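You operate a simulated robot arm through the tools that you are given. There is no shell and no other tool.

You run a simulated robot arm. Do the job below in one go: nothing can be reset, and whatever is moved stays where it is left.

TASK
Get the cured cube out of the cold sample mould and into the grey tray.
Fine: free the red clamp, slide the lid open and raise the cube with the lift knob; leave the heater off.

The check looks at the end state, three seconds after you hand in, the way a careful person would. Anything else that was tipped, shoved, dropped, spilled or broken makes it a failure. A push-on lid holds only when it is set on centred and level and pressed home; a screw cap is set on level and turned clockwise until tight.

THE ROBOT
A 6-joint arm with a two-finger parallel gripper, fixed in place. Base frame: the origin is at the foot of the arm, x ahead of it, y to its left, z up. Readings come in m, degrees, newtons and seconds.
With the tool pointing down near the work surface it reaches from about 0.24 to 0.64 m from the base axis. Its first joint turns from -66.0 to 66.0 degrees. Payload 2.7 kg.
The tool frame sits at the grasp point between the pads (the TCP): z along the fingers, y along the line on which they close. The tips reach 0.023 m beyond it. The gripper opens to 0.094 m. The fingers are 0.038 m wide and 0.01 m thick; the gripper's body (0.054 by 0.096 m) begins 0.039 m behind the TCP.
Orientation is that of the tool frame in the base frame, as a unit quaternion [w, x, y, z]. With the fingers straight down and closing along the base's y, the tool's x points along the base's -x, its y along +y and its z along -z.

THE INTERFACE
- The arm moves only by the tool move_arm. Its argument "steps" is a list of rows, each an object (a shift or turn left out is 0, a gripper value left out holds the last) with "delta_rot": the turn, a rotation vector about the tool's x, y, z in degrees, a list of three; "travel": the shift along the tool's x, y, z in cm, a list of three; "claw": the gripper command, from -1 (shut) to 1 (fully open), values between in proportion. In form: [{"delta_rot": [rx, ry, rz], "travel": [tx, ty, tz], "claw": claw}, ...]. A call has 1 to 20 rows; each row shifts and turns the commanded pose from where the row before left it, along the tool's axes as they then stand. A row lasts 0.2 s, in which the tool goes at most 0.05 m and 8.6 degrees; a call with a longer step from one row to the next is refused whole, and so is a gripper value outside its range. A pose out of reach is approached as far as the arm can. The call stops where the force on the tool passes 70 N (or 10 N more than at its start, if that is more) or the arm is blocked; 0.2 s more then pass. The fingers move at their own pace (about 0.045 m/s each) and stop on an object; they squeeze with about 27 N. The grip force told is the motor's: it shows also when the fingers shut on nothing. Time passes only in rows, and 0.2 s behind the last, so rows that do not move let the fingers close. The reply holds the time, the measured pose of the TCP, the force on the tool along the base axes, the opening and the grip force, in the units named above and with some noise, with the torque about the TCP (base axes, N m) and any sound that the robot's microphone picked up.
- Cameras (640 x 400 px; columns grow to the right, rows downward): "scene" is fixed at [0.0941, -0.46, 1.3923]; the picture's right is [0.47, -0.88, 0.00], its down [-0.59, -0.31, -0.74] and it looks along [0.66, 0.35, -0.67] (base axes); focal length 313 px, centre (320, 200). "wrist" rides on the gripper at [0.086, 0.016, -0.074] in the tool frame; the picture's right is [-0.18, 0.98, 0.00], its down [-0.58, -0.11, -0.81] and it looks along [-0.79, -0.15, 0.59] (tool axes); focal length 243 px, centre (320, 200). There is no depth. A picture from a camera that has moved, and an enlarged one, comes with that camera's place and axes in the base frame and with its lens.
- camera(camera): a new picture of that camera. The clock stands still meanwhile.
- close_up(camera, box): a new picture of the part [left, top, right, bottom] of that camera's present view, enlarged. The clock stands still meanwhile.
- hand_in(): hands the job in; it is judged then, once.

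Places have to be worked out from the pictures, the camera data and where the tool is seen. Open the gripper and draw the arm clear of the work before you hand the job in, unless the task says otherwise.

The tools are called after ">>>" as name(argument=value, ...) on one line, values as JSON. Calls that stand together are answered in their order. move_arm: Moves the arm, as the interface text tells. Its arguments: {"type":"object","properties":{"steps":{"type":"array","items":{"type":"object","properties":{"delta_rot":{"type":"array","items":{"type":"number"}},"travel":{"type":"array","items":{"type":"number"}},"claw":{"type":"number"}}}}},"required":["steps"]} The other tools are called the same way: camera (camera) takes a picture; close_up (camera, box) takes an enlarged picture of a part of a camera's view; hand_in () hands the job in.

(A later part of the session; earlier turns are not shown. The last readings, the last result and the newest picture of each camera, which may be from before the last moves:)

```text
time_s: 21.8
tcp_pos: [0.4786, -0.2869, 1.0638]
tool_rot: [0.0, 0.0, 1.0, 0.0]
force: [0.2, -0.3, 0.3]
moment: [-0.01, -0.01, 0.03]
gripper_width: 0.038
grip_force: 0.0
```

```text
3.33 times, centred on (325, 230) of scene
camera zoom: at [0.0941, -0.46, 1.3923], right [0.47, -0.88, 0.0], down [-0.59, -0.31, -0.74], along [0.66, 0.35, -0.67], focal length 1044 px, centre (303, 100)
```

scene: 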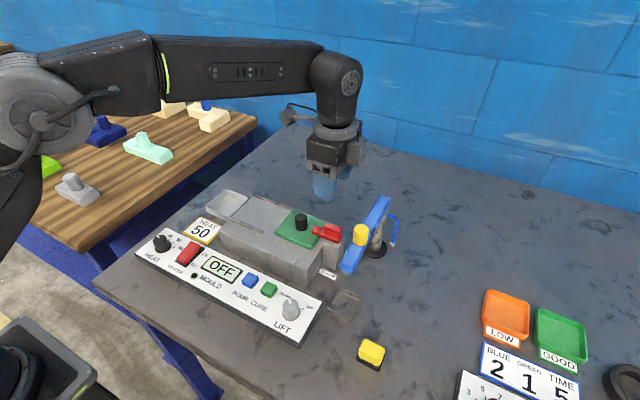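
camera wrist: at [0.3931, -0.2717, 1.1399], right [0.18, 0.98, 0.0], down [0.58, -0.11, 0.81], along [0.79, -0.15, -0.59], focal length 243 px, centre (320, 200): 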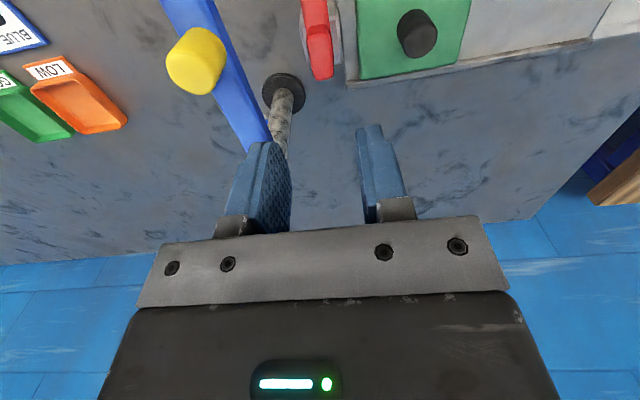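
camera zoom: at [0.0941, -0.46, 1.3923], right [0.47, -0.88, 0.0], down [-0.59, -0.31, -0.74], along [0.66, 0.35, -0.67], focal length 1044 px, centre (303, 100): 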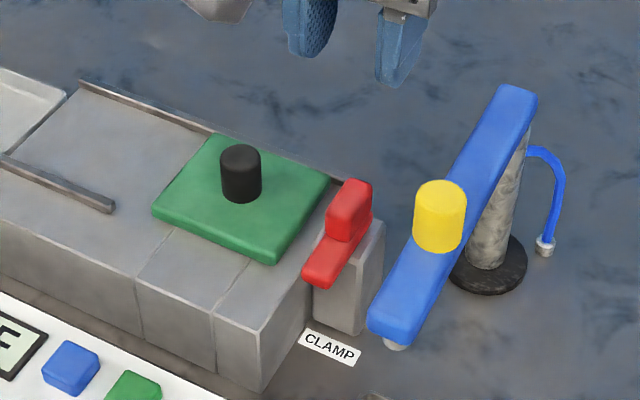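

The clamp is parked at 90° and nothing else moved. Now I'll refine the lid knob position from this view.

>>> close_up(camera="wrist", box=[340, 0, 480, 90])

>>> close_up(camera="scene", box=[200, 180, 360, 280])

```text
4.44 times, centred on (410, 45) of wrist
camera zoom: at [0.3931, -0.2717, 1.1399], right [0.18, 0.98, 0.0], down [0.58, -0.11, 0.81], along [0.79, -0.15, -0.59], focal length 1078 px, centre (-80, 889)
```

zoom: 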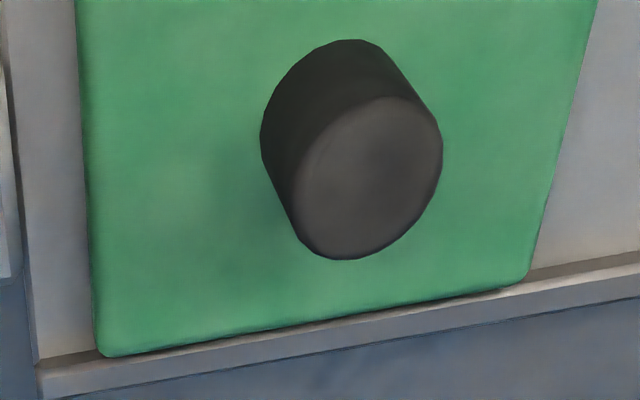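

```text
4.00 times, centred on (280, 230) of scene
camera zoom: at [0.0941, -0.46, 1.3923], right [0.47, -0.88, 0.0], down [-0.59, -0.31, -0.74], along [0.66, 0.35, -0.67], focal length 1252 px, centre (480, 80)
```

zoom: 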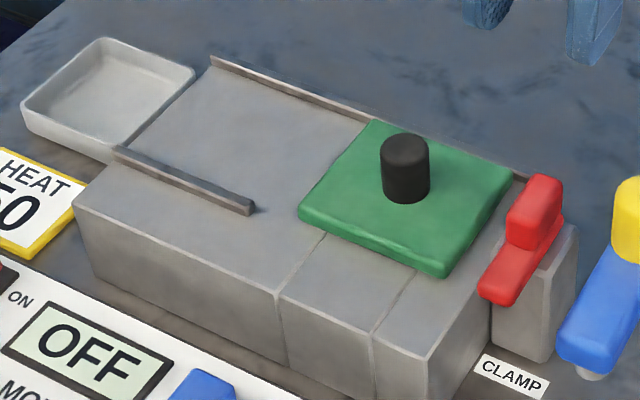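

The lid knob is at about (0.482, -0.2105), 25 mm in diameter with its top at about 0.934. I'll move over it with the fingers 5 cm apart, closing along y, and descend to just above grip height.

>>> move_arm(steps=[{"travel": [-0.1, 2.5, 0], "claw": 0.06}, {"travel": [-0.1, 2.5, 0]}, {"travel": [-0.14, 2.64, 0]}, {}, {"travel": [0, 0, 3]}, {"travel": [0, 0, 3]}, {"travel": [0, 0, 3]}, {"travel": [0, 0, 2.5]}, {}])

>>> camera(camera="wrist")

>>> close_up(camera="scene", box=[230, 150, 390, 270])

```text
time_s: 23.8
tcp_pos: [0.4838, -0.2119, 0.9478]
tool_rot: [0.0, 0.0, 1.0, 0.0]
force: [-0.2, -0.2, -0.3]
moment: [0.02, -0.01, -0.01]
gripper_width: 0.0497
grip_force: 0.1
```

```text
taken
camera wrist: at [0.3975, -0.1962, 1.0241], right [0.18, 0.98, 0.0], down [0.58, -0.11, 0.81], along [0.79, -0.15, -0.59], focal length 243 px, centre (320, 200)
```

wrist: 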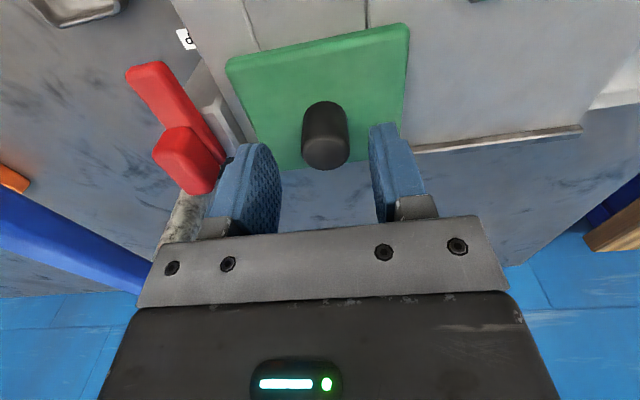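

```text
3.33 times, centred on (310, 210) of scene
camera zoom: at [0.0941, -0.46, 1.3923], right [0.47, -0.88, 0.0], down [-0.59, -0.31, -0.74], along [0.66, 0.35, -0.67], focal length 1044 px, centre (353, 167)
```

zoom: 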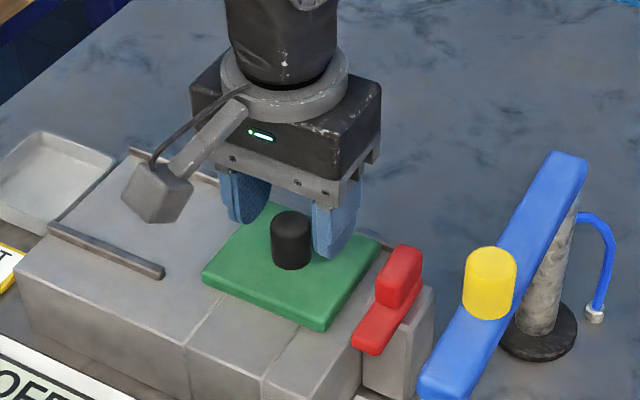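

The knob sits between the fingers. I'll lower another 2 cm, leaving the tips about 8 mm above the lid, and close on it.

>>> move_arm(steps=[{"travel": [0, 0, 1.0], "claw": 0.06}, {"travel": [0, 0, 1.0]}, {"claw": -1}, {"claw": -1}, {"claw": -1}, {"claw": -1}])

>>> camera(camera="wrist")

```text
time_s: 25.2
tcp_pos: [0.4834, -0.2104, 0.9269]
tool_rot: [0.0, -0.002, 1.0, 0.001]
force: [0.2, 24.0, 1.4]
moment: [-0.26, 0.09, 0.02]
gripper_width: 0.0257
grip_force: 45.2
```

```text
taken
camera wrist: at [0.3974, -0.1939, 1.0041], right [0.18, 0.98, 0.0], down [0.58, -0.11, 0.81], along [0.79, -0.15, -0.59], focal length 243 px, centre (320, 200)
```

wrist: 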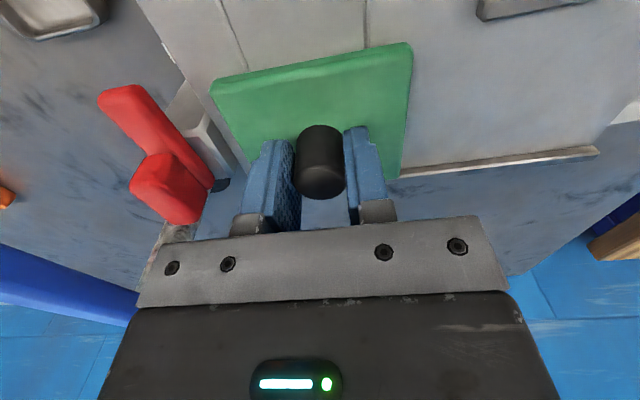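

The knob is gripped at 25.7 mm width, and the 24 N in y is just a small centring offset. I'll slide gently toward +y, 1 cm first, to confirm the lid moves freely.

>>> move_arm(steps=[{"travel": [0, 0.5, 0], "claw": -1}, {"travel": [0, 0.5, 0]}, {}])

>>> camera(camera="wrist")

```text
time_s: 26.0
tcp_pos: [0.4835, -0.2025, 0.928]
tool_rot: [0.001, 0.001, 1.0, 0.0]
force: [1.8, -1.0, -5.2]
moment: [0.16, -1.14, -0.17]
gripper_width: 0.0257
grip_force: 44.9
```

```text
taken
camera wrist: at [0.3972, -0.1859, 1.0038], right [0.19, 0.98, 0.0], down [0.58, -0.11, 0.81], along [0.79, -0.15, -0.59], focal length 243 px, centre (320, 200)
```

wrist: 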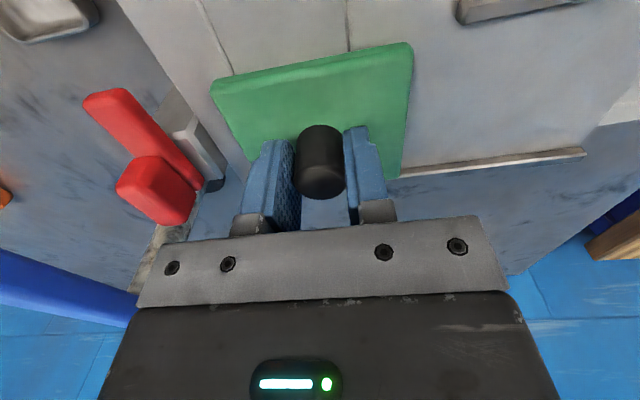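

The lid slides freely along its rails. I'll continue toward +y by about 8.5 cm in steady steps, watching for a stop.

>>> move_arm(steps=[{"travel": [0, 0.85, 0], "claw": -1}, {"travel": [0, 0.85, 0]}, {"travel": [0, 0.85, 0]}, {"travel": [0, 0.85, 0]}, {"travel": [0, 0.85, 0]}, {"travel": [0, 0.85, 0]}, {"travel": [0, 0.85, 0]}, {"travel": [0, 0.85, 0]}, {"travel": [0, 0.85, 0]}, {"travel": [0, 0.85, 0]}, {}])

>>> camera(camera="wrist")

>>> close_up(camera="scene", box=[200, 160, 360, 280])

```text
time_s: 28.4
tcp_pos: [0.4828, -0.1169, 0.9266]
tool_rot: [0.0, 0.0, 1.0, 0.0]
force: [-3.1, 0.6, 6.1]
moment: [0.36, -0.62, 0.04]
gripper_width: 0.0255
grip_force: 45.0
```

```text
taken
camera wrist: at [0.3973, -0.1003, 1.004], right [0.18, 0.98, 0.0], down [0.58, -0.11, 0.81], along [0.79, -0.15, -0.59], focal length 243 px, centre (320, 200)
```

wrist: 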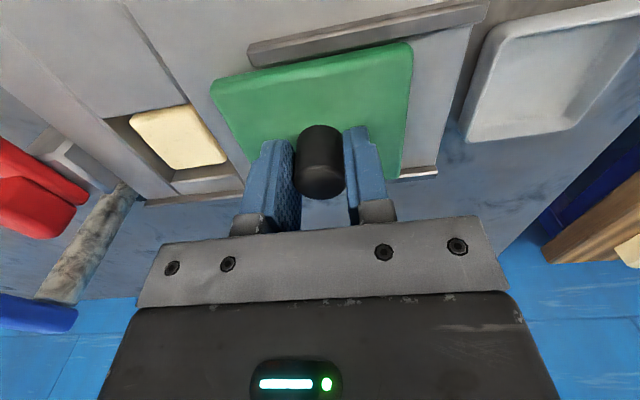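

```text
3.33 times, centred on (280, 220) of scene
camera zoom: at [0.094, -0.46, 1.3923], right [0.47, -0.88, 0.0], down [-0.59, -0.31, -0.74], along [0.66, 0.35, -0.67], focal length 1044 px, centre (453, 133)
```

zoom: 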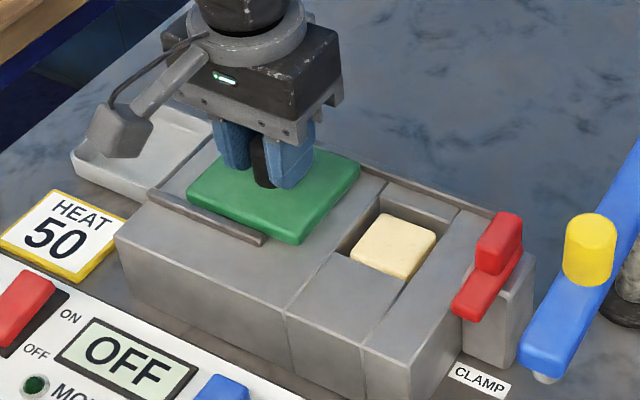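

The lid is open and the cream cube is fully uncovered in its cavity. I'll release the knob and lift straight off.

>>> move_arm(steps=[{"claw": 0}, {"claw": 0}, {"claw": 0}, {"travel": [0, 0, -1.5]}, {"travel": [0, 0, -3]}, {"travel": [0, 0, -4]}, {"travel": [0, 0, -4]}, {}])

>>> camera(camera="wrist")

>>> close_up(camera="scene", box=[200, 180, 360, 280])

```text
time_s: 30.2
tcp_pos: [0.4837, -0.1171, 1.0521]
tool_rot: [-0.001, 0.0, 1.0, 0.0]
force: [-0.4, -0.5, 0.0]
moment: [0.01, 0.01, 0.0]
gripper_width: 0.0471
grip_force: 0.0
```

```text
taken
camera wrist: at [0.3975, -0.1004, 1.129], right [0.18, 0.98, 0.0], down [0.58, -0.11, 0.81], along [0.79, -0.15, -0.59], focal length 243 px, centre (320, 200)
```

wrist: 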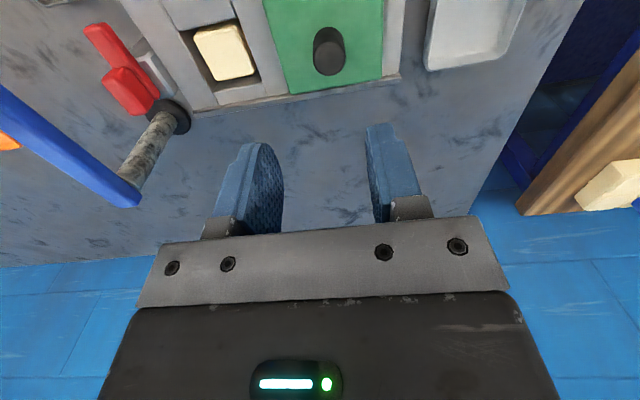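

```text
4.00 times, centred on (280, 230) of scene
camera zoom: at [0.0941, -0.46, 1.3923], right [0.47, -0.88, 0.0], down [-0.59, -0.31, -0.74], along [0.66, 0.35, -0.67], focal length 1252 px, centre (480, 80)
```

zoom: 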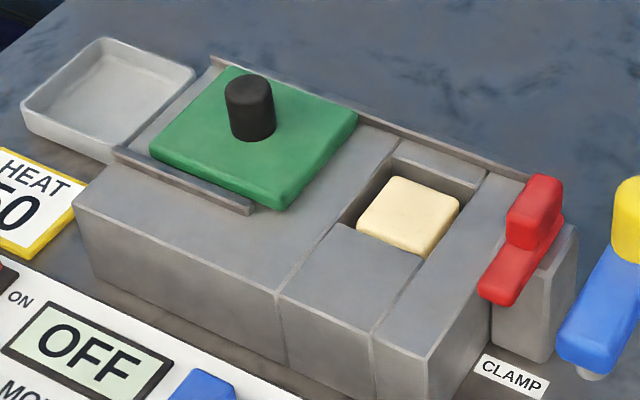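

The lid is open and free of the gripper, and the cube is seen in the cavity. Next is the lift knob, which I place at about (0.328, -0.276) with its top at 0.876 and its marks roughly ±40° about +x. I'll travel high and stop above it to look.

>>> move_arm(steps=[{"travel": [2.595, -2.648, 0], "claw": 0}, {"travel": [2.595, -2.648, 0]}, {"travel": [2.595, -2.648, 0]}, {"travel": [2.595, -2.648, 0]}, {"travel": [2.595, -2.648, 0]}, {"travel": [2.595, -2.648, 0]}, {"travel": [0, 0, 3]}, {"travel": [0, 0, 3]}, {"travel": [0, 0, 1.5]}, {}])

>>> camera(camera="wrist")

>>> camera(camera="scene")

```text
time_s: 32.4
tcp_pos: [0.3275, -0.2761, 0.9777]
tool_rot: [0.0, -0.001, 1.0, 0.001]
force: [0.2, 0.5, -0.4]
moment: [-0.02, -0.02, 0.03]
gripper_width: 0.0469
grip_force: 0.1
```

```text
taken
camera wrist: at [0.2417, -0.2599, 1.0538], right [0.18, 0.98, 0.0], down [0.58, -0.11, 0.81], along [0.79, -0.15, -0.59], focal length 243 px, centre (320, 200)
```

wrist: 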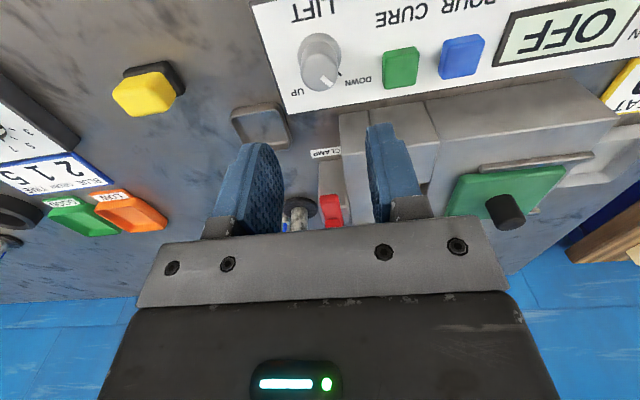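

```text
taken
```

scene: 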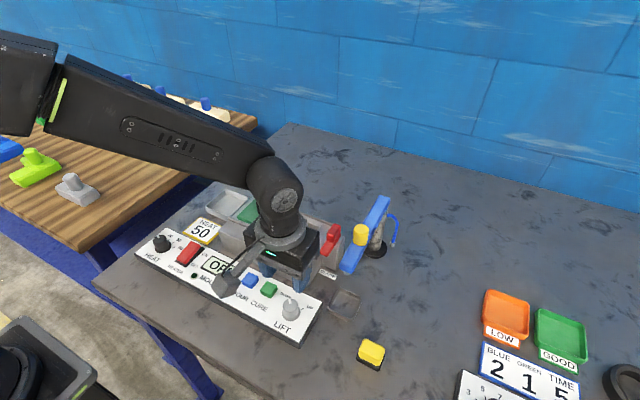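

>>> close_up(camera="wrist", box=[260, 0, 420, 110])

>>> close_up(camera="scene", box=[240, 240, 360, 340])

```text
3.64 times, centred on (340, 55) of wrist
camera zoom: at [0.2417, -0.2599, 1.0538], right [0.18, 0.98, 0.0], down [0.58, -0.11, 0.81], along [0.79, -0.15, -0.59], focal length 882 px, centre (247, 727)
```

zoom: 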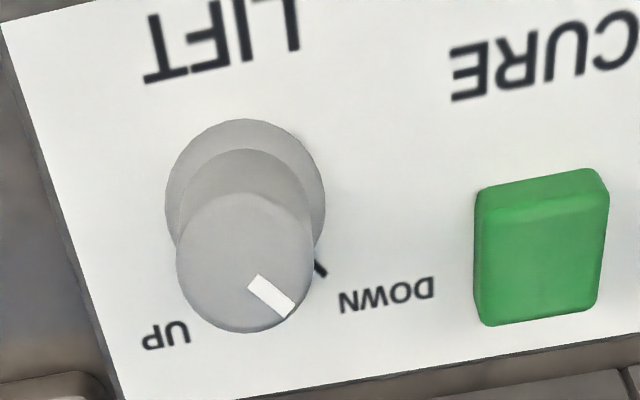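

```text
4.00 times, centred on (300, 290) of scene
camera zoom: at [0.0941, -0.46, 1.3923], right [0.47, -0.88, 0.0], down [-0.59, -0.31, -0.74], along [0.66, 0.35, -0.67], focal length 1252 px, centre (400, -160)
```

zoom: 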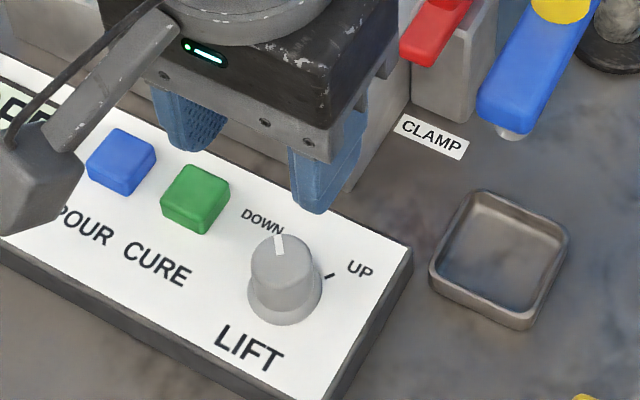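

The knob axis at about (0.3275, -0.2765) is right under the tool, and the green CURE button is about 1.5 cm clear of where the finger will go. I'll descend carefully.

>>> move_arm(steps=[{"travel": [0, 0, 3], "claw": 0}, {"travel": [0, 0, 3]}, {"travel": [0, 0, 2]}, {}])

>>> camera(camera="wrist")

>>> close_up(camera="scene", box=[240, 240, 360, 340])

```text
time_s: 33.4
tcp_pos: [0.3287, -0.2765, 0.8973]
tool_rot: [0.0, 0.0, 1.0, 0.0]
force: [-0.2, -0.4, 0.3]
moment: [-0.01, -0.01, 0.0]
gripper_width: 0.0472
grip_force: 0.0
```

```text
taken
camera wrist: at [0.242, -0.2597, 0.9729], right [0.18, 0.98, 0.0], down [0.58, -0.11, 0.81], along [0.79, -0.15, -0.59], focal length 243 px, centre (320, 200)
```

wrist: 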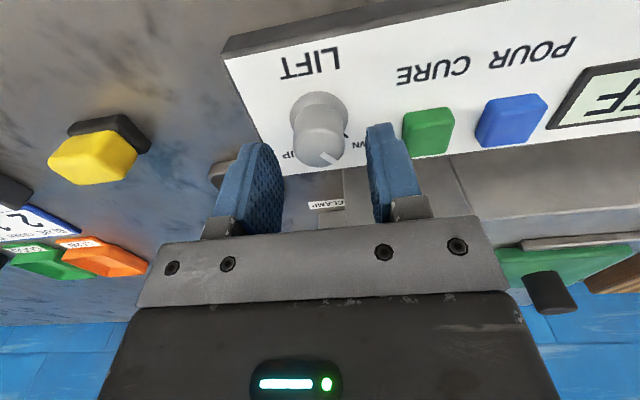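

```text
4.00 times, centred on (300, 290) of scene
camera zoom: at [0.0941, -0.46, 1.3923], right [0.47, -0.88, 0.0], down [-0.59, -0.31, -0.74], along [0.66, 0.35, -0.67], focal length 1252 px, centre (400, -160)
```

zoom: 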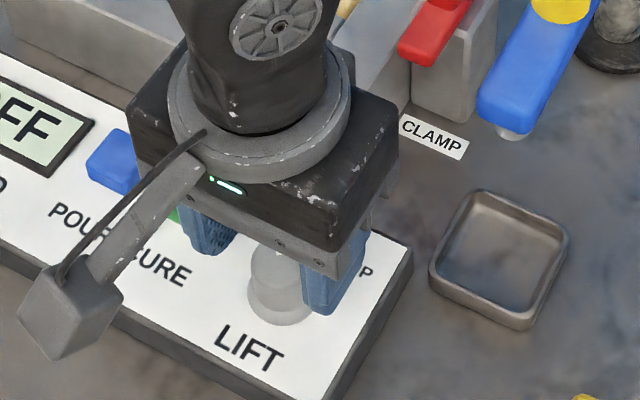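

The knob is centred between the open fingers. I'll lower the last 1.6 cm in small steps and then close.

>>> move_arm(steps=[{"travel": [0, 0, 0.8], "claw": 0}, {"travel": [0, 0, 0.8]}, {"claw": -1}, {"claw": -1}, {"claw": -1}, {"claw": -1}])

>>> camera(camera="wrist")

```text
time_s: 34.8
tcp_pos: [0.3287, -0.2764, 0.8806]
tool_rot: [0.001, 0.0, 1.0, -0.001]
force: [-2.9, -16.2, -9.6]
moment: [-0.35, -0.36, 0.0]
gripper_width: 0.0273
grip_force: 45.2
```

```text
taken
camera wrist: at [0.2416, -0.2602, 0.9576], right [0.18, 0.98, 0.0], down [0.58, -0.11, 0.81], along [0.79, -0.15, -0.59], focal length 243 px, centre (320, 200)
```

wrist: 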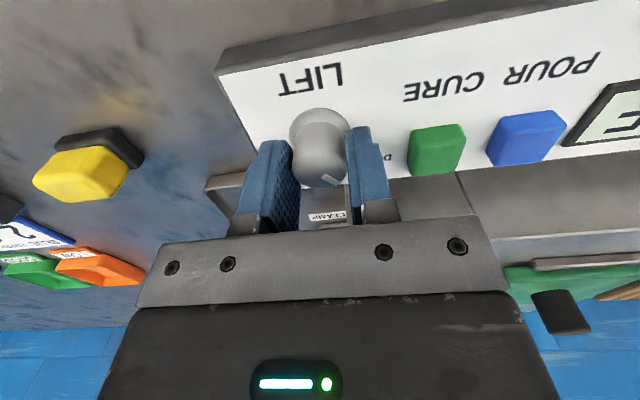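

The knob is held at 27.3 mm width. I'll ease the small sideways offset and turn clockwise from above, from DOWN toward UP, by about 16° as a first test.

>>> move_arm(steps=[{"travel": [0, -0.15, 0], "claw": -1}, {"delta_rot": [0, 0, 4]}, {"delta_rot": [0, 0, 4]}, {"delta_rot": [0, 0, 4]}, {"delta_rot": [0, 0, 4]}, {}])

>>> camera(camera="wrist")

>>> close_up(camera="scene", box=[260, 200, 360, 320])

```text
time_s: 36.2
tcp_pos: [0.3285, -0.2763, 0.8816]
tool_rot: [0.0, 0.139, 0.99, -0.001]
force: [11.1, 8.8, -5.1]
moment: [0.09, -0.47, 0.01]
gripper_width: 0.0275
grip_force: 45.1
```

```text
taken
camera wrist: at [0.2495, -0.2372, 0.9577], right [0.45, 0.89, 0.0], down [0.53, -0.27, 0.81], along [0.72, -0.36, -0.59], focal length 243 px, centre (320, 200)
```

wrist: 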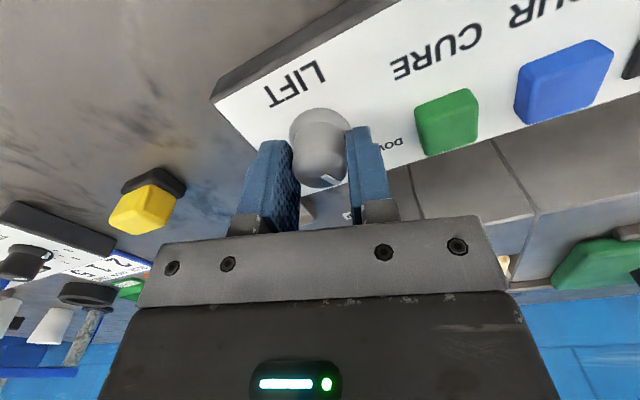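

```text
3.33 times, centred on (310, 260) of scene
camera zoom: at [0.0945, -0.4599, 1.3923], right [0.47, -0.88, 0.0], down [-0.59, -0.31, -0.74], along [0.66, 0.35, -0.67], focal length 1044 px, centre (353, 0)
```

zoom: 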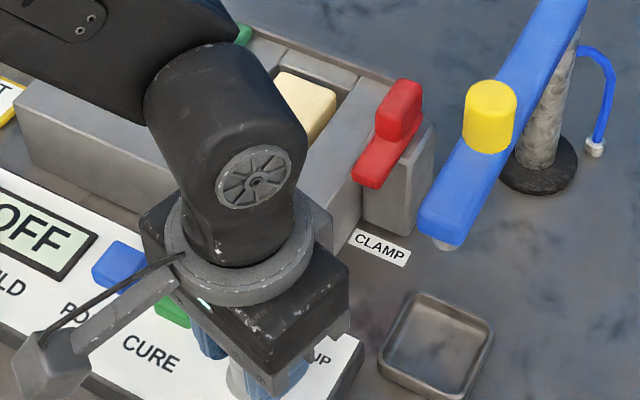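

The knob turns with the gripper and the cube is already rising. I'll continue clockwise in steps.

>>> move_arm(steps=[{"delta_rot": [0, 0, 4], "claw": -1}, {"delta_rot": [0, 0, 4]}, {"delta_rot": [0, 0, 4]}, {"delta_rot": [0, 0, 4]}, {"delta_rot": [0, 0, 4]}, {"delta_rot": [0, 0, 4]}, {"delta_rot": [0, 0, 4]}, {"delta_rot": [0, 0, 4]}, {}])

>>> camera(camera="wrist")

>>> close_up(camera="scene", box=[260, 200, 360, 320])

```text
time_s: 38.2
tcp_pos: [0.328, -0.2765, 0.8808]
tool_rot: [0.0, 0.406, 0.914, 0.001]
force: [17.7, 14.7, -9.8]
moment: [0.34, -0.2, 0.03]
gripper_width: 0.028
grip_force: 44.8
```

```text
taken
camera wrist: at [0.2825, -0.2014, 0.9577], right [0.85, 0.52, 0.0], down [0.31, -0.51, 0.81], along [0.42, -0.69, -0.59], focal length 243 px, centre (320, 200)
```

wrist: 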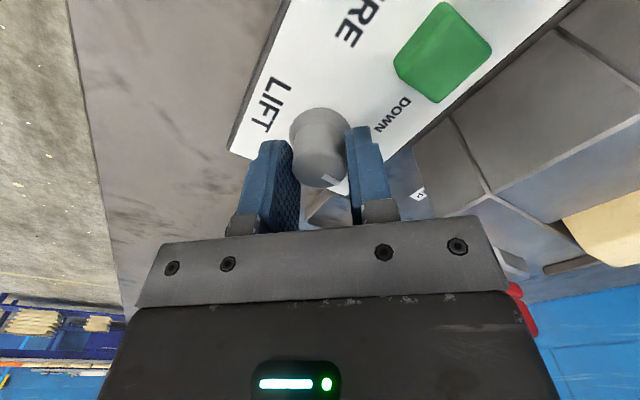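

```text
3.33 times, centred on (310, 260) of scene
camera zoom: at [0.0947, -0.4598, 1.3924], right [0.47, -0.88, 0.0], down [-0.59, -0.31, -0.74], along [0.66, 0.35, -0.67], focal length 1044 px, centre (353, 0)
```

zoom: 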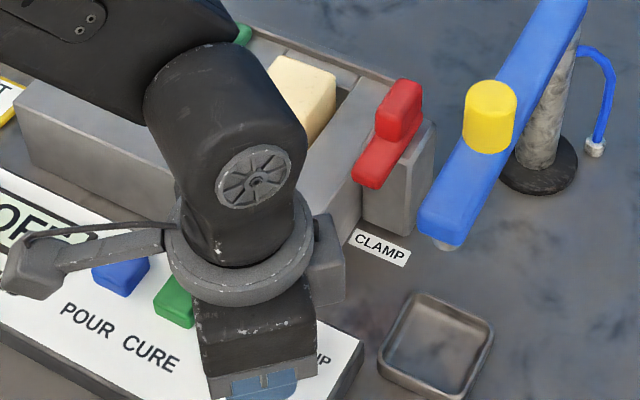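

The cube keeps rising smoothly at 48° of turn. I'll relieve the small side load and carry on toward the UP mark.

>>> move_arm(steps=[{"travel": [0, 0.14, 0], "claw": -1}, {"delta_rot": [0, 0, 4]}, {"delta_rot": [0, 0, 4]}, {"delta_rot": [0, 0, 4]}, {"delta_rot": [0, 0, 4]}, {"delta_rot": [0, 0, 4]}, {"delta_rot": [0, 0, 4]}, {"delta_rot": [0, 0, 4]}, {}])

>>> camera(camera="wrist")

>>> close_up(camera="scene", box=[260, 200, 360, 320])

```text
time_s: 40.2
tcp_pos: [0.3281, -0.2771, 0.881]
tool_rot: [-0.001, 0.616, 0.787, 0.0]
force: [1.0, -2.9, -12.9]
moment: [-0.27, -0.09, -0.04]
gripper_width: 0.0275
grip_force: 45.2
```

```text
taken
camera wrist: at [0.3232, -0.1887, 0.9578], right [1.0, 0.06, 0.0], down [0.03, -0.59, 0.81], along [0.05, -0.8, -0.59], focal length 243 px, centre (320, 200)
```

wrist: 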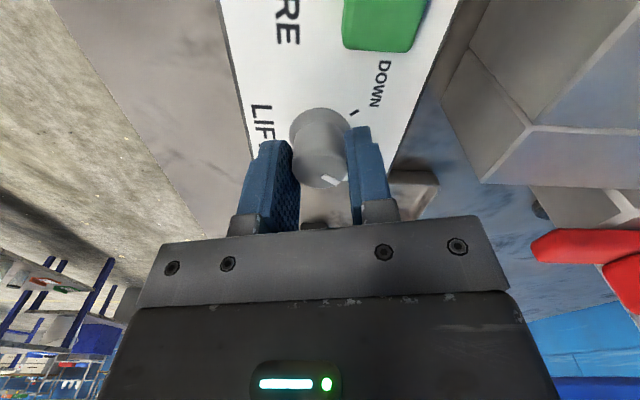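

```text
3.33 times, centred on (310, 260) of scene
camera zoom: at [0.0943, -0.4602, 1.3922], right [0.47, -0.88, 0.0], down [-0.59, -0.31, -0.74], along [0.66, 0.35, -0.67], focal length 1044 px, centre (353, 0)
```

zoom: 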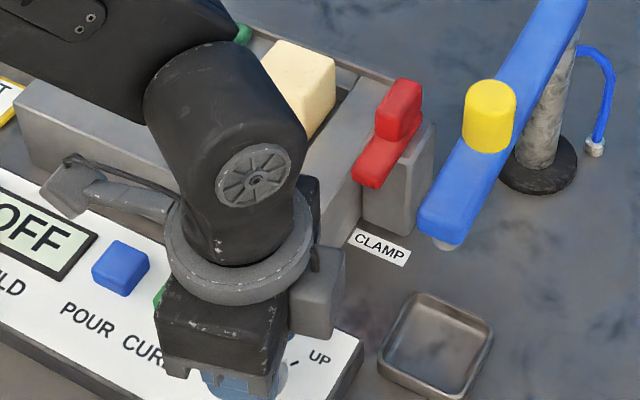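

At 76° there is no stop yet. I'll nudge on in 4° steps and watch the torque for the UP end.

>>> move_arm(steps=[{"delta_rot": [0, 0, 3], "claw": -1}, {"delta_rot": [0, 0, 3]}, {}])

>>> close_up(camera="scene", box=[260, 200, 360, 320])

```text
time_s: 41.0
tcp_pos: [0.3284, -0.2762, 0.8811]
tool_rot: [0.001, 0.656, 0.755, 0.0]
force: [0.9, -4.9, -13.7]
moment: [-0.14, -0.02, 0.01]
gripper_width: 0.0277
grip_force: 45.1
```

```text
3.33 times, centred on (310, 260) of scene
camera zoom: at [0.0943, -0.4603, 1.3922], right [0.47, -0.88, 0.0], down [-0.59, -0.31, -0.74], along [0.66, 0.35, -0.67], focal length 1044 px, centre (353, 0)
```

zoom: 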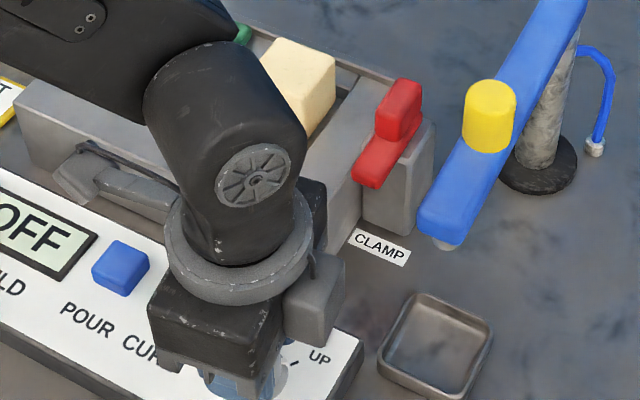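

Still free at 82°, so I'll continue another 8° and check the reading and the cube height.

>>> move_arm(steps=[{"delta_rot": [0, 0, 3], "claw": -1}, {"delta_rot": [0, 0, 3]}, {"delta_rot": [0, 0, 2]}, {}])

>>> close_up(camera="scene", box=[260, 200, 360, 320])

>>> close_up(camera="wrist", box=[220, 60, 440, 220])

```text
time_s: 42.0
tcp_pos: [0.3289, -0.2771, 0.8804]
tool_rot: [0.0, 0.707, 0.707, 0.0]
force: [-3.7, 1.0, -4.7]
moment: [0.05, 0.09, 0.63]
gripper_width: 0.0276
grip_force: 44.9
```

```text
3.33 times, centred on (310, 260) of scene
camera zoom: at [0.0941, -0.46, 1.3923], right [0.47, -0.88, 0.0], down [-0.59, -0.31, -0.74], along [0.66, 0.35, -0.67], focal length 1044 px, centre (353, 0)
```

zoom: 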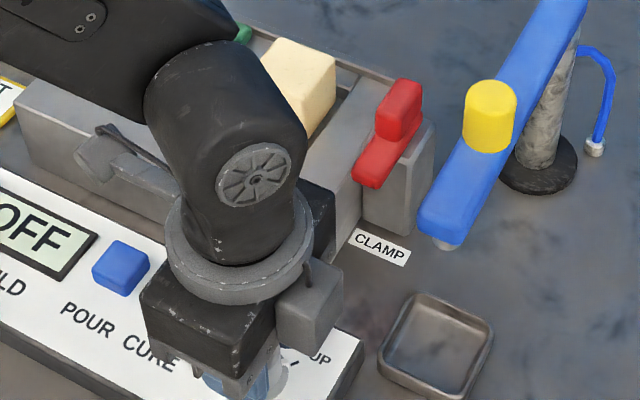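

```text
2.50 times, centred on (330, 140) of wrist
camera zoom: at [0.3446, -0.1899, 0.958], right [0.98, -0.18, 0.0], down [-0.11, -0.58, 0.81], along [-0.15, -0.79, -0.59], focal length 606 px, centre (295, 350)
```

zoom: 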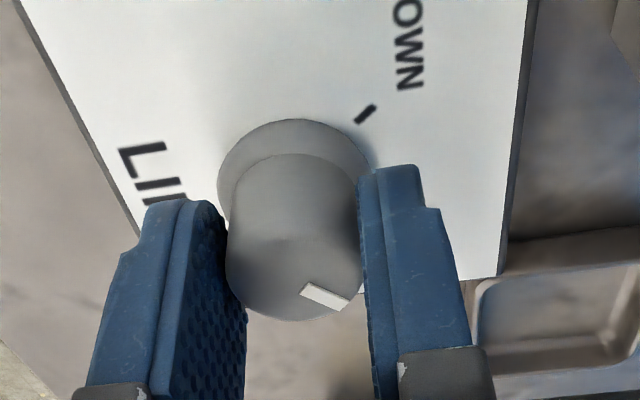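

The torque rose to 0.63 N·m, the cube stopped rising and the pointer is at UP, so the lift is at its end. I'll open the fingers and rise straight up.

>>> move_arm(steps=[{"claw": 0}, {"claw": 0}, {"claw": 0}, {"travel": [0, 0, -1.5]}, {"travel": [0, 0, -3]}, {"travel": [0, 0, -4]}, {"travel": [0, 0, -4]}, {"travel": [0, 0, -4]}, {}])

>>> camera(camera="wrist")

>>> camera(camera="scene")

```text
time_s: 44.0
tcp_pos: [0.3281, -0.2767, 1.0466]
tool_rot: [-0.001, 0.707, 0.707, 0.0]
force: [0.9, -0.8, -0.9]
moment: [-0.01, -0.02, -0.02]
gripper_width: 0.0471
grip_force: 0.1
```

```text
taken
camera wrist: at [0.3438, -0.1896, 1.1229], right [0.98, -0.18, 0.0], down [-0.11, -0.58, 0.81], along [-0.15, -0.79, -0.59], focal length 243 px, centre (320, 200)
```

wrist: 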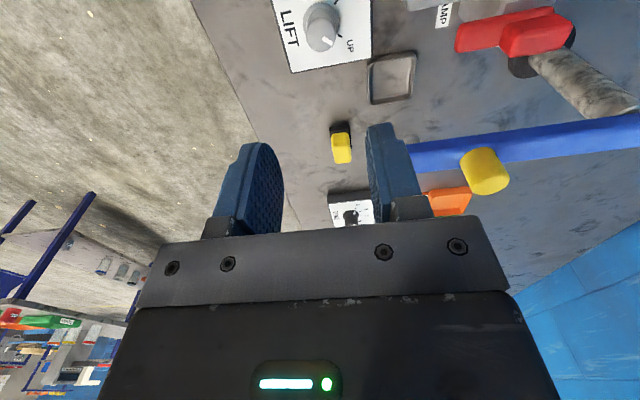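

```text
taken
```

scene: 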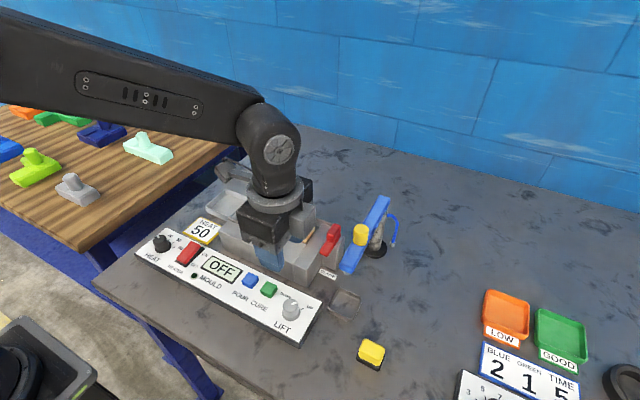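

The knob points to UP. I'll move left and up to get a clear look at the raised cube from both cameras.

>>> move_arm(steps=[{"travel": [3.7, 1.2, -0.6]}, {"travel": [3.7, 1.2, -0.6]}, {"travel": [3.7, 1.2, -0.6]}, {"travel": [3.7, 1.2, -0.6]}, {"travel": [3.7, 1.2, -0.6]}, {"travel": [3.7, 1.2, -0.6]}, {}])

>>> camera(camera="wrist")

>>> camera(camera="scene")

```text
time_s: 45.6
tcp_pos: [0.4014, -0.0544, 1.0823]
tool_rot: [0.0, 0.707, 0.708, 0.0]
force: [-0.2, 1.0, -0.3]
moment: [-0.01, -0.01, -0.02]
gripper_width: 0.0468
grip_force: 0.0
```

```text
taken
camera wrist: at [0.4171, 0.0318, 1.159], right [0.98, -0.18, 0.0], down [-0.11, -0.58, 0.81], along [-0.15, -0.79, -0.59], focal length 243 px, centre (320, 200)
```

wrist: 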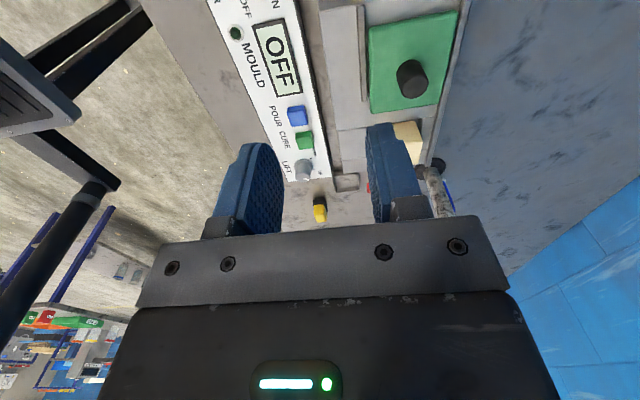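

```text
taken
```

scene: 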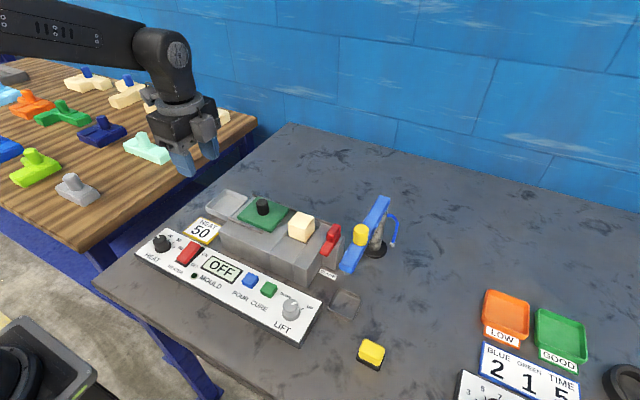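

>>> close_up(camera="scene", box=[260, 190, 360, 260])

>>> close_up(camera="scene", box=[190, 170, 300, 250])

>>> close_up(camera="scene", box=[130, 220, 330, 345])

```text
5.71 times, centred on (310, 225) of scene
camera zoom: at [0.0942, -0.46, 1.3923], right [0.47, -0.88, 0.0], down [-0.59, -0.31, -0.74], along [0.66, 0.35, -0.67], focal length 1789 px, centre (377, 57)
```

zoom: 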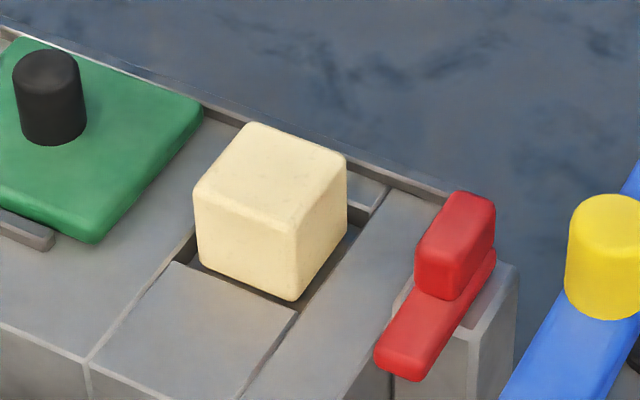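

```text
5.00 times, centred on (245, 210) of scene
camera zoom: at [0.0942, -0.46, 1.3923], right [0.47, -0.88, 0.0], down [-0.59, -0.31, -0.74], along [0.66, 0.35, -0.67], focal length 1566 px, centre (695, 150)
```

zoom: 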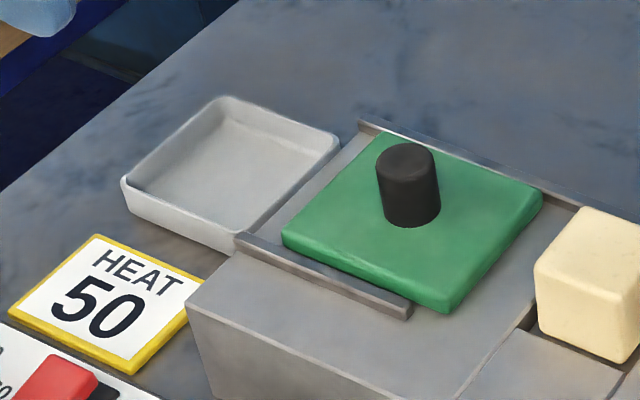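

```text
3.20 times, centred on (230, 282) of scene
camera zoom: at [0.0942, -0.46, 1.3923], right [0.47, -0.88, 0.0], down [-0.59, -0.31, -0.74], along [0.66, 0.35, -0.67], focal length 1002 px, centre (608, -64)
```

zoom: 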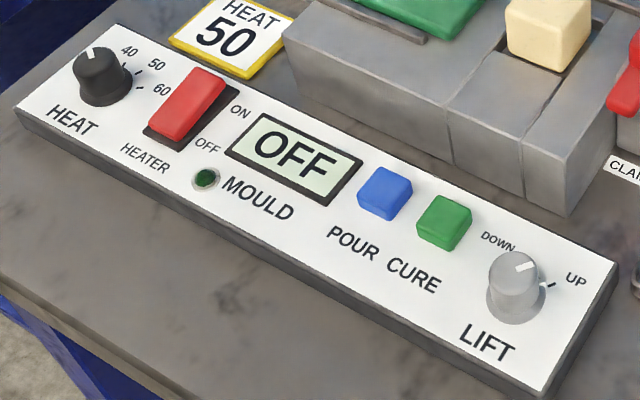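

The cube stands about 38 mm above the deck, is roughly 41 mm wide, and is centred near (0.4825, -0.210). The light-grey tray spans about x 0.4725–0.549 and y -0.007–0.069. I'll move above the cube with the fingers closing along x and check alignment.

>>> move_arm(steps=[{"travel": [-3.11, 1.62, 0], "claw": 0.4}, {"travel": [-3.11, 1.62, 0]}, {"travel": [-3.11, 1.62, 0]}, {"travel": [-3.11, 1.62, 0]}, {"travel": [-3.11, 1.62, 0]}, {"travel": [0, 0, 2.5]}, {"travel": [0, 0, 2.0]}, {}])

>>> camera(camera="wrist")

>>> close_up(camera="scene", box=[240, 150, 380, 270])

```text
time_s: 47.4
tcp_pos: [0.4824, -0.2102, 1.0371]
tool_rot: [0.0, 0.707, 0.707, 0.0]
force: [-0.2, -1.0, -0.4]
moment: [0.01, -0.03, -0.01]
gripper_width: 0.0657
grip_force: 0.2
```

```text
taken
camera wrist: at [0.4984, -0.1236, 1.1137], right [0.98, -0.18, 0.0], down [-0.11, -0.58, 0.81], along [-0.15, -0.79, -0.59], focal length 243 px, centre (320, 200)
```

wrist: 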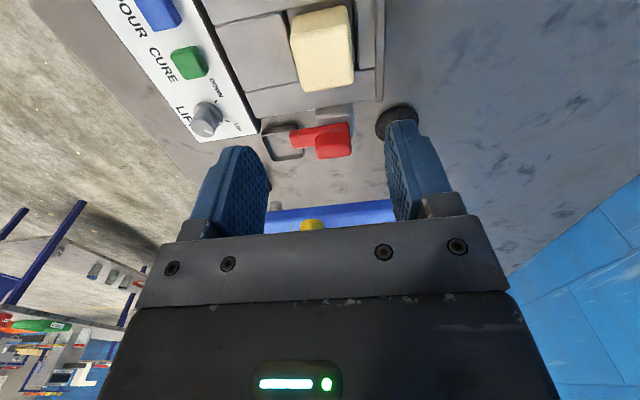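

```text
3.33 times, centred on (310, 210) of scene
camera zoom: at [0.0941, -0.46, 1.3923], right [0.47, -0.88, 0.0], down [-0.59, -0.31, -0.74], along [0.66, 0.35, -0.67], focal length 1044 px, centre (353, 167)
```

zoom: 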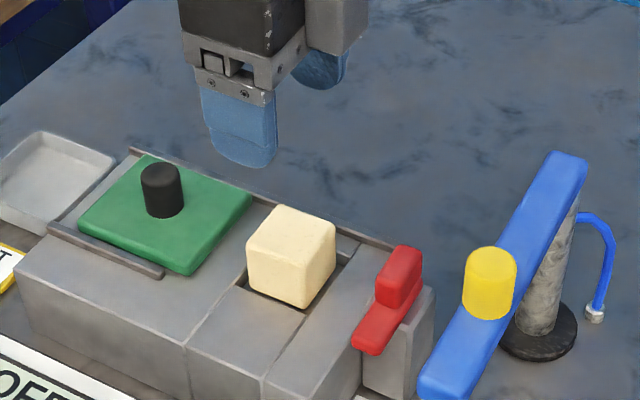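

>>> close_up(camera="wrist", box=[250, 0, 410, 110])

```text
3.64 times, centred on (330, 55) of wrist
camera zoom: at [0.4984, -0.1236, 1.1137], right [0.98, -0.18, 0.0], down [-0.11, -0.58, 0.81], along [-0.15, -0.79, -0.59], focal length 882 px, centre (284, 727)
```

zoom: 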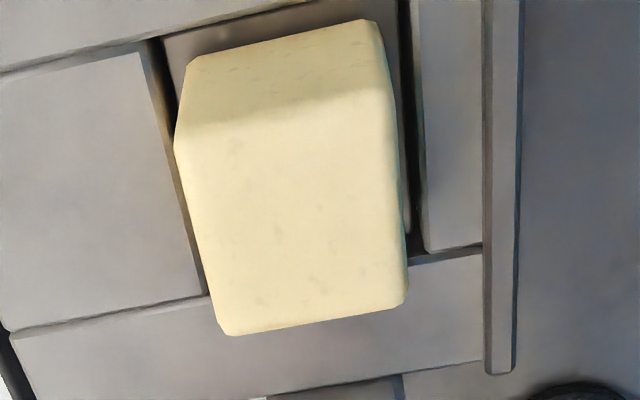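

From this view the cube centre is about (0.485, -0.208), and it is square to the tool. I'll nudge and descend most of the way.

>>> move_arm(steps=[{"travel": [0.1, 0.15, 3], "claw": 0.4}, {"travel": [0, 0, 3]}, {"travel": [0, 0, 2.5]}, {}])

>>> camera(camera="wrist")

>>> close_up(camera="scene", box=[240, 150, 380, 270])

```text
time_s: 48.4
tcp_pos: [0.4833, -0.2086, 0.9522]
tool_rot: [0.0, 0.707, 0.707, 0.0]
force: [0.5, -0.1, 0.1]
moment: [0.03, -0.01, -0.03]
gripper_width: 0.0657
grip_force: 0.0
```

```text
taken
camera wrist: at [0.4992, -0.122, 1.029], right [0.98, -0.18, 0.0], down [-0.11, -0.58, 0.81], along [-0.15, -0.79, -0.59], focal length 243 px, centre (320, 200)
```

wrist: 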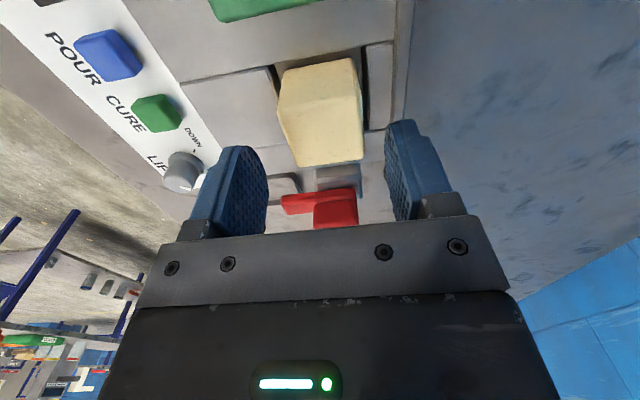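

```text
3.33 times, centred on (310, 210) of scene
camera zoom: at [0.0941, -0.46, 1.3923], right [0.47, -0.88, 0.0], down [-0.59, -0.31, -0.74], along [0.66, 0.35, -0.67], focal length 1044 px, centre (353, 167)
```

zoom: 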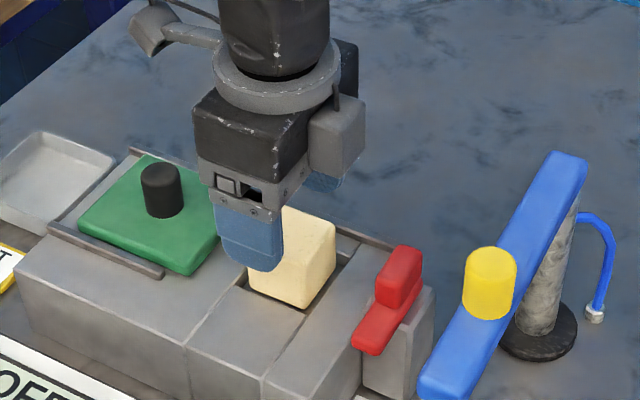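

The cube is centred between the fingers. I'll go down 2.5 cm to hold its upper half and close.

>>> move_arm(steps=[{"travel": [0, 0, 1.3], "claw": 0.4}, {"travel": [0, 0, 1.2]}, {"claw": -1}, {"claw": -1}, {"claw": -1}, {"claw": -1}])

>>> camera(camera="wrist")

```text
time_s: 49.8
tcp_pos: [0.4823, -0.2109, 0.928]
tool_rot: [0.0, 0.707, 0.708, 0.0]
force: [0.3, -0.1, 0.3]
moment: [-0.01, -0.01, -0.02]
gripper_width: 0.0429
grip_force: 27.1
```

```text
taken
camera wrist: at [0.4996, -0.1231, 1.0039], right [0.98, -0.18, 0.0], down [-0.11, -0.58, 0.81], along [-0.15, -0.79, -0.59], focal length 243 px, centre (320, 200)
```

wrist: 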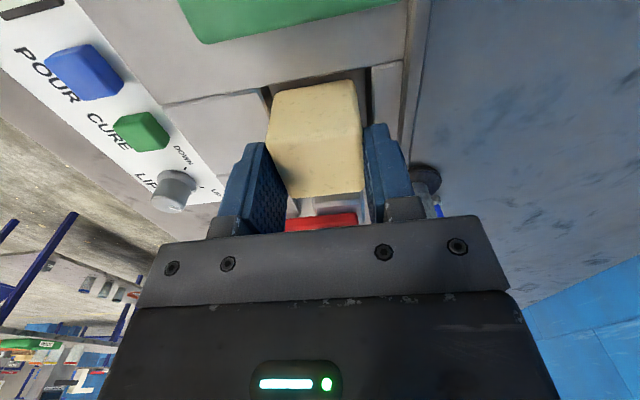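

The reading is 42.9 mm with grip still building, so I'll hold for a moment to let the fingers seat.

>>> move_arm(steps=[{"claw": -1}, {"claw": -1}, {"claw": -1}])

>>> close_up(camera="wrist", box=[210, 60, 430, 240])

```text
time_s: 50.6
tcp_pos: [0.4832, -0.2093, 0.927]
tool_rot: [0.0, 0.707, 0.707, 0.0]
force: [0.2, 0.7, 0.1]
moment: [-0.01, -0.03, -0.01]
gripper_width: 0.0428
grip_force: 27.0
```

```text
2.22 times, centred on (320, 150) of wrist
camera zoom: at [0.4996, -0.1231, 1.004], right [0.98, -0.18, 0.0], down [-0.11, -0.58, 0.81], along [-0.15, -0.79, -0.59], focal length 539 px, centre (320, 311)
```

zoom: 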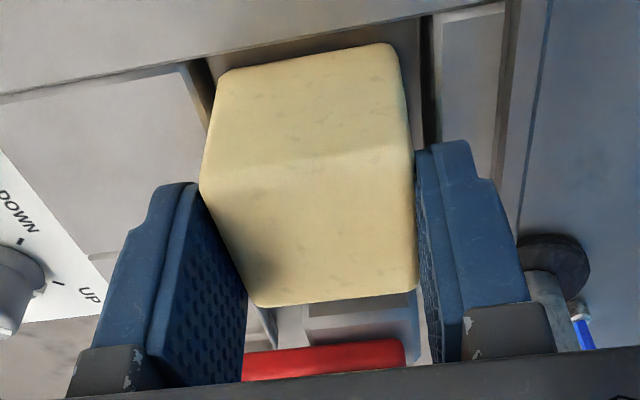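

The grip is steady at 42.8 mm and 27 N. I'll lift slowly, 2 cm first, and verify the cube comes along.

>>> move_arm(steps=[{"travel": [0, 0, -0.5], "claw": -1}, {"travel": [0, 0, -0.5]}, {"travel": [0, 0, -1]}, {}])

>>> close_up(camera="wrist", box=[210, 40, 430, 240])

>>> close_up(camera="scene", box=[240, 150, 380, 270])

```text
time_s: 51.6
tcp_pos: [0.4827, -0.2076, 0.9475]
tool_rot: [0.0, 0.707, 0.707, 0.0]
force: [-0.2, -1.3, -0.9]
moment: [0.0, -0.03, -0.04]
gripper_width: 0.0427
grip_force: 27.1
```

```text
2.00 times, centred on (320, 140) of wrist
camera zoom: at [0.4993, -0.1222, 1.024], right [0.98, -0.18, 0.0], down [-0.11, -0.58, 0.81], along [-0.15, -0.79, -0.59], focal length 485 px, centre (320, 320)
```

zoom: 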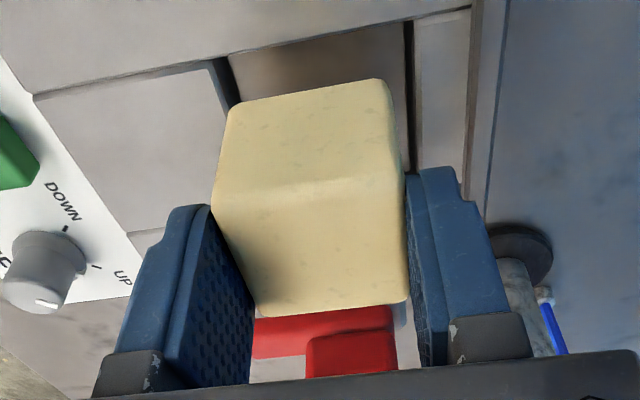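

```text
3.33 times, centred on (310, 210) of scene
camera zoom: at [0.0941, -0.46, 1.3923], right [0.47, -0.88, 0.0], down [-0.59, -0.31, -0.74], along [0.66, 0.35, -0.67], focal length 1044 px, centre (353, 167)
```

zoom: 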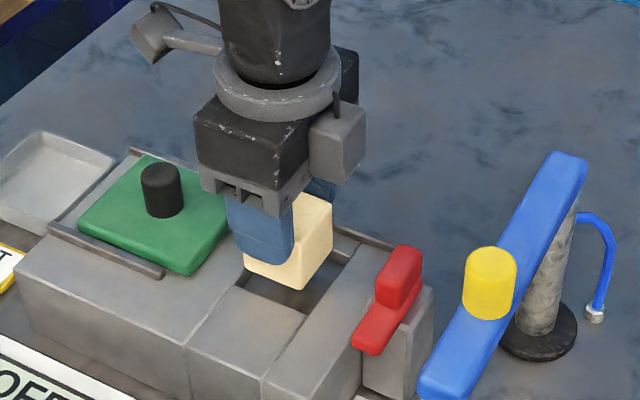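

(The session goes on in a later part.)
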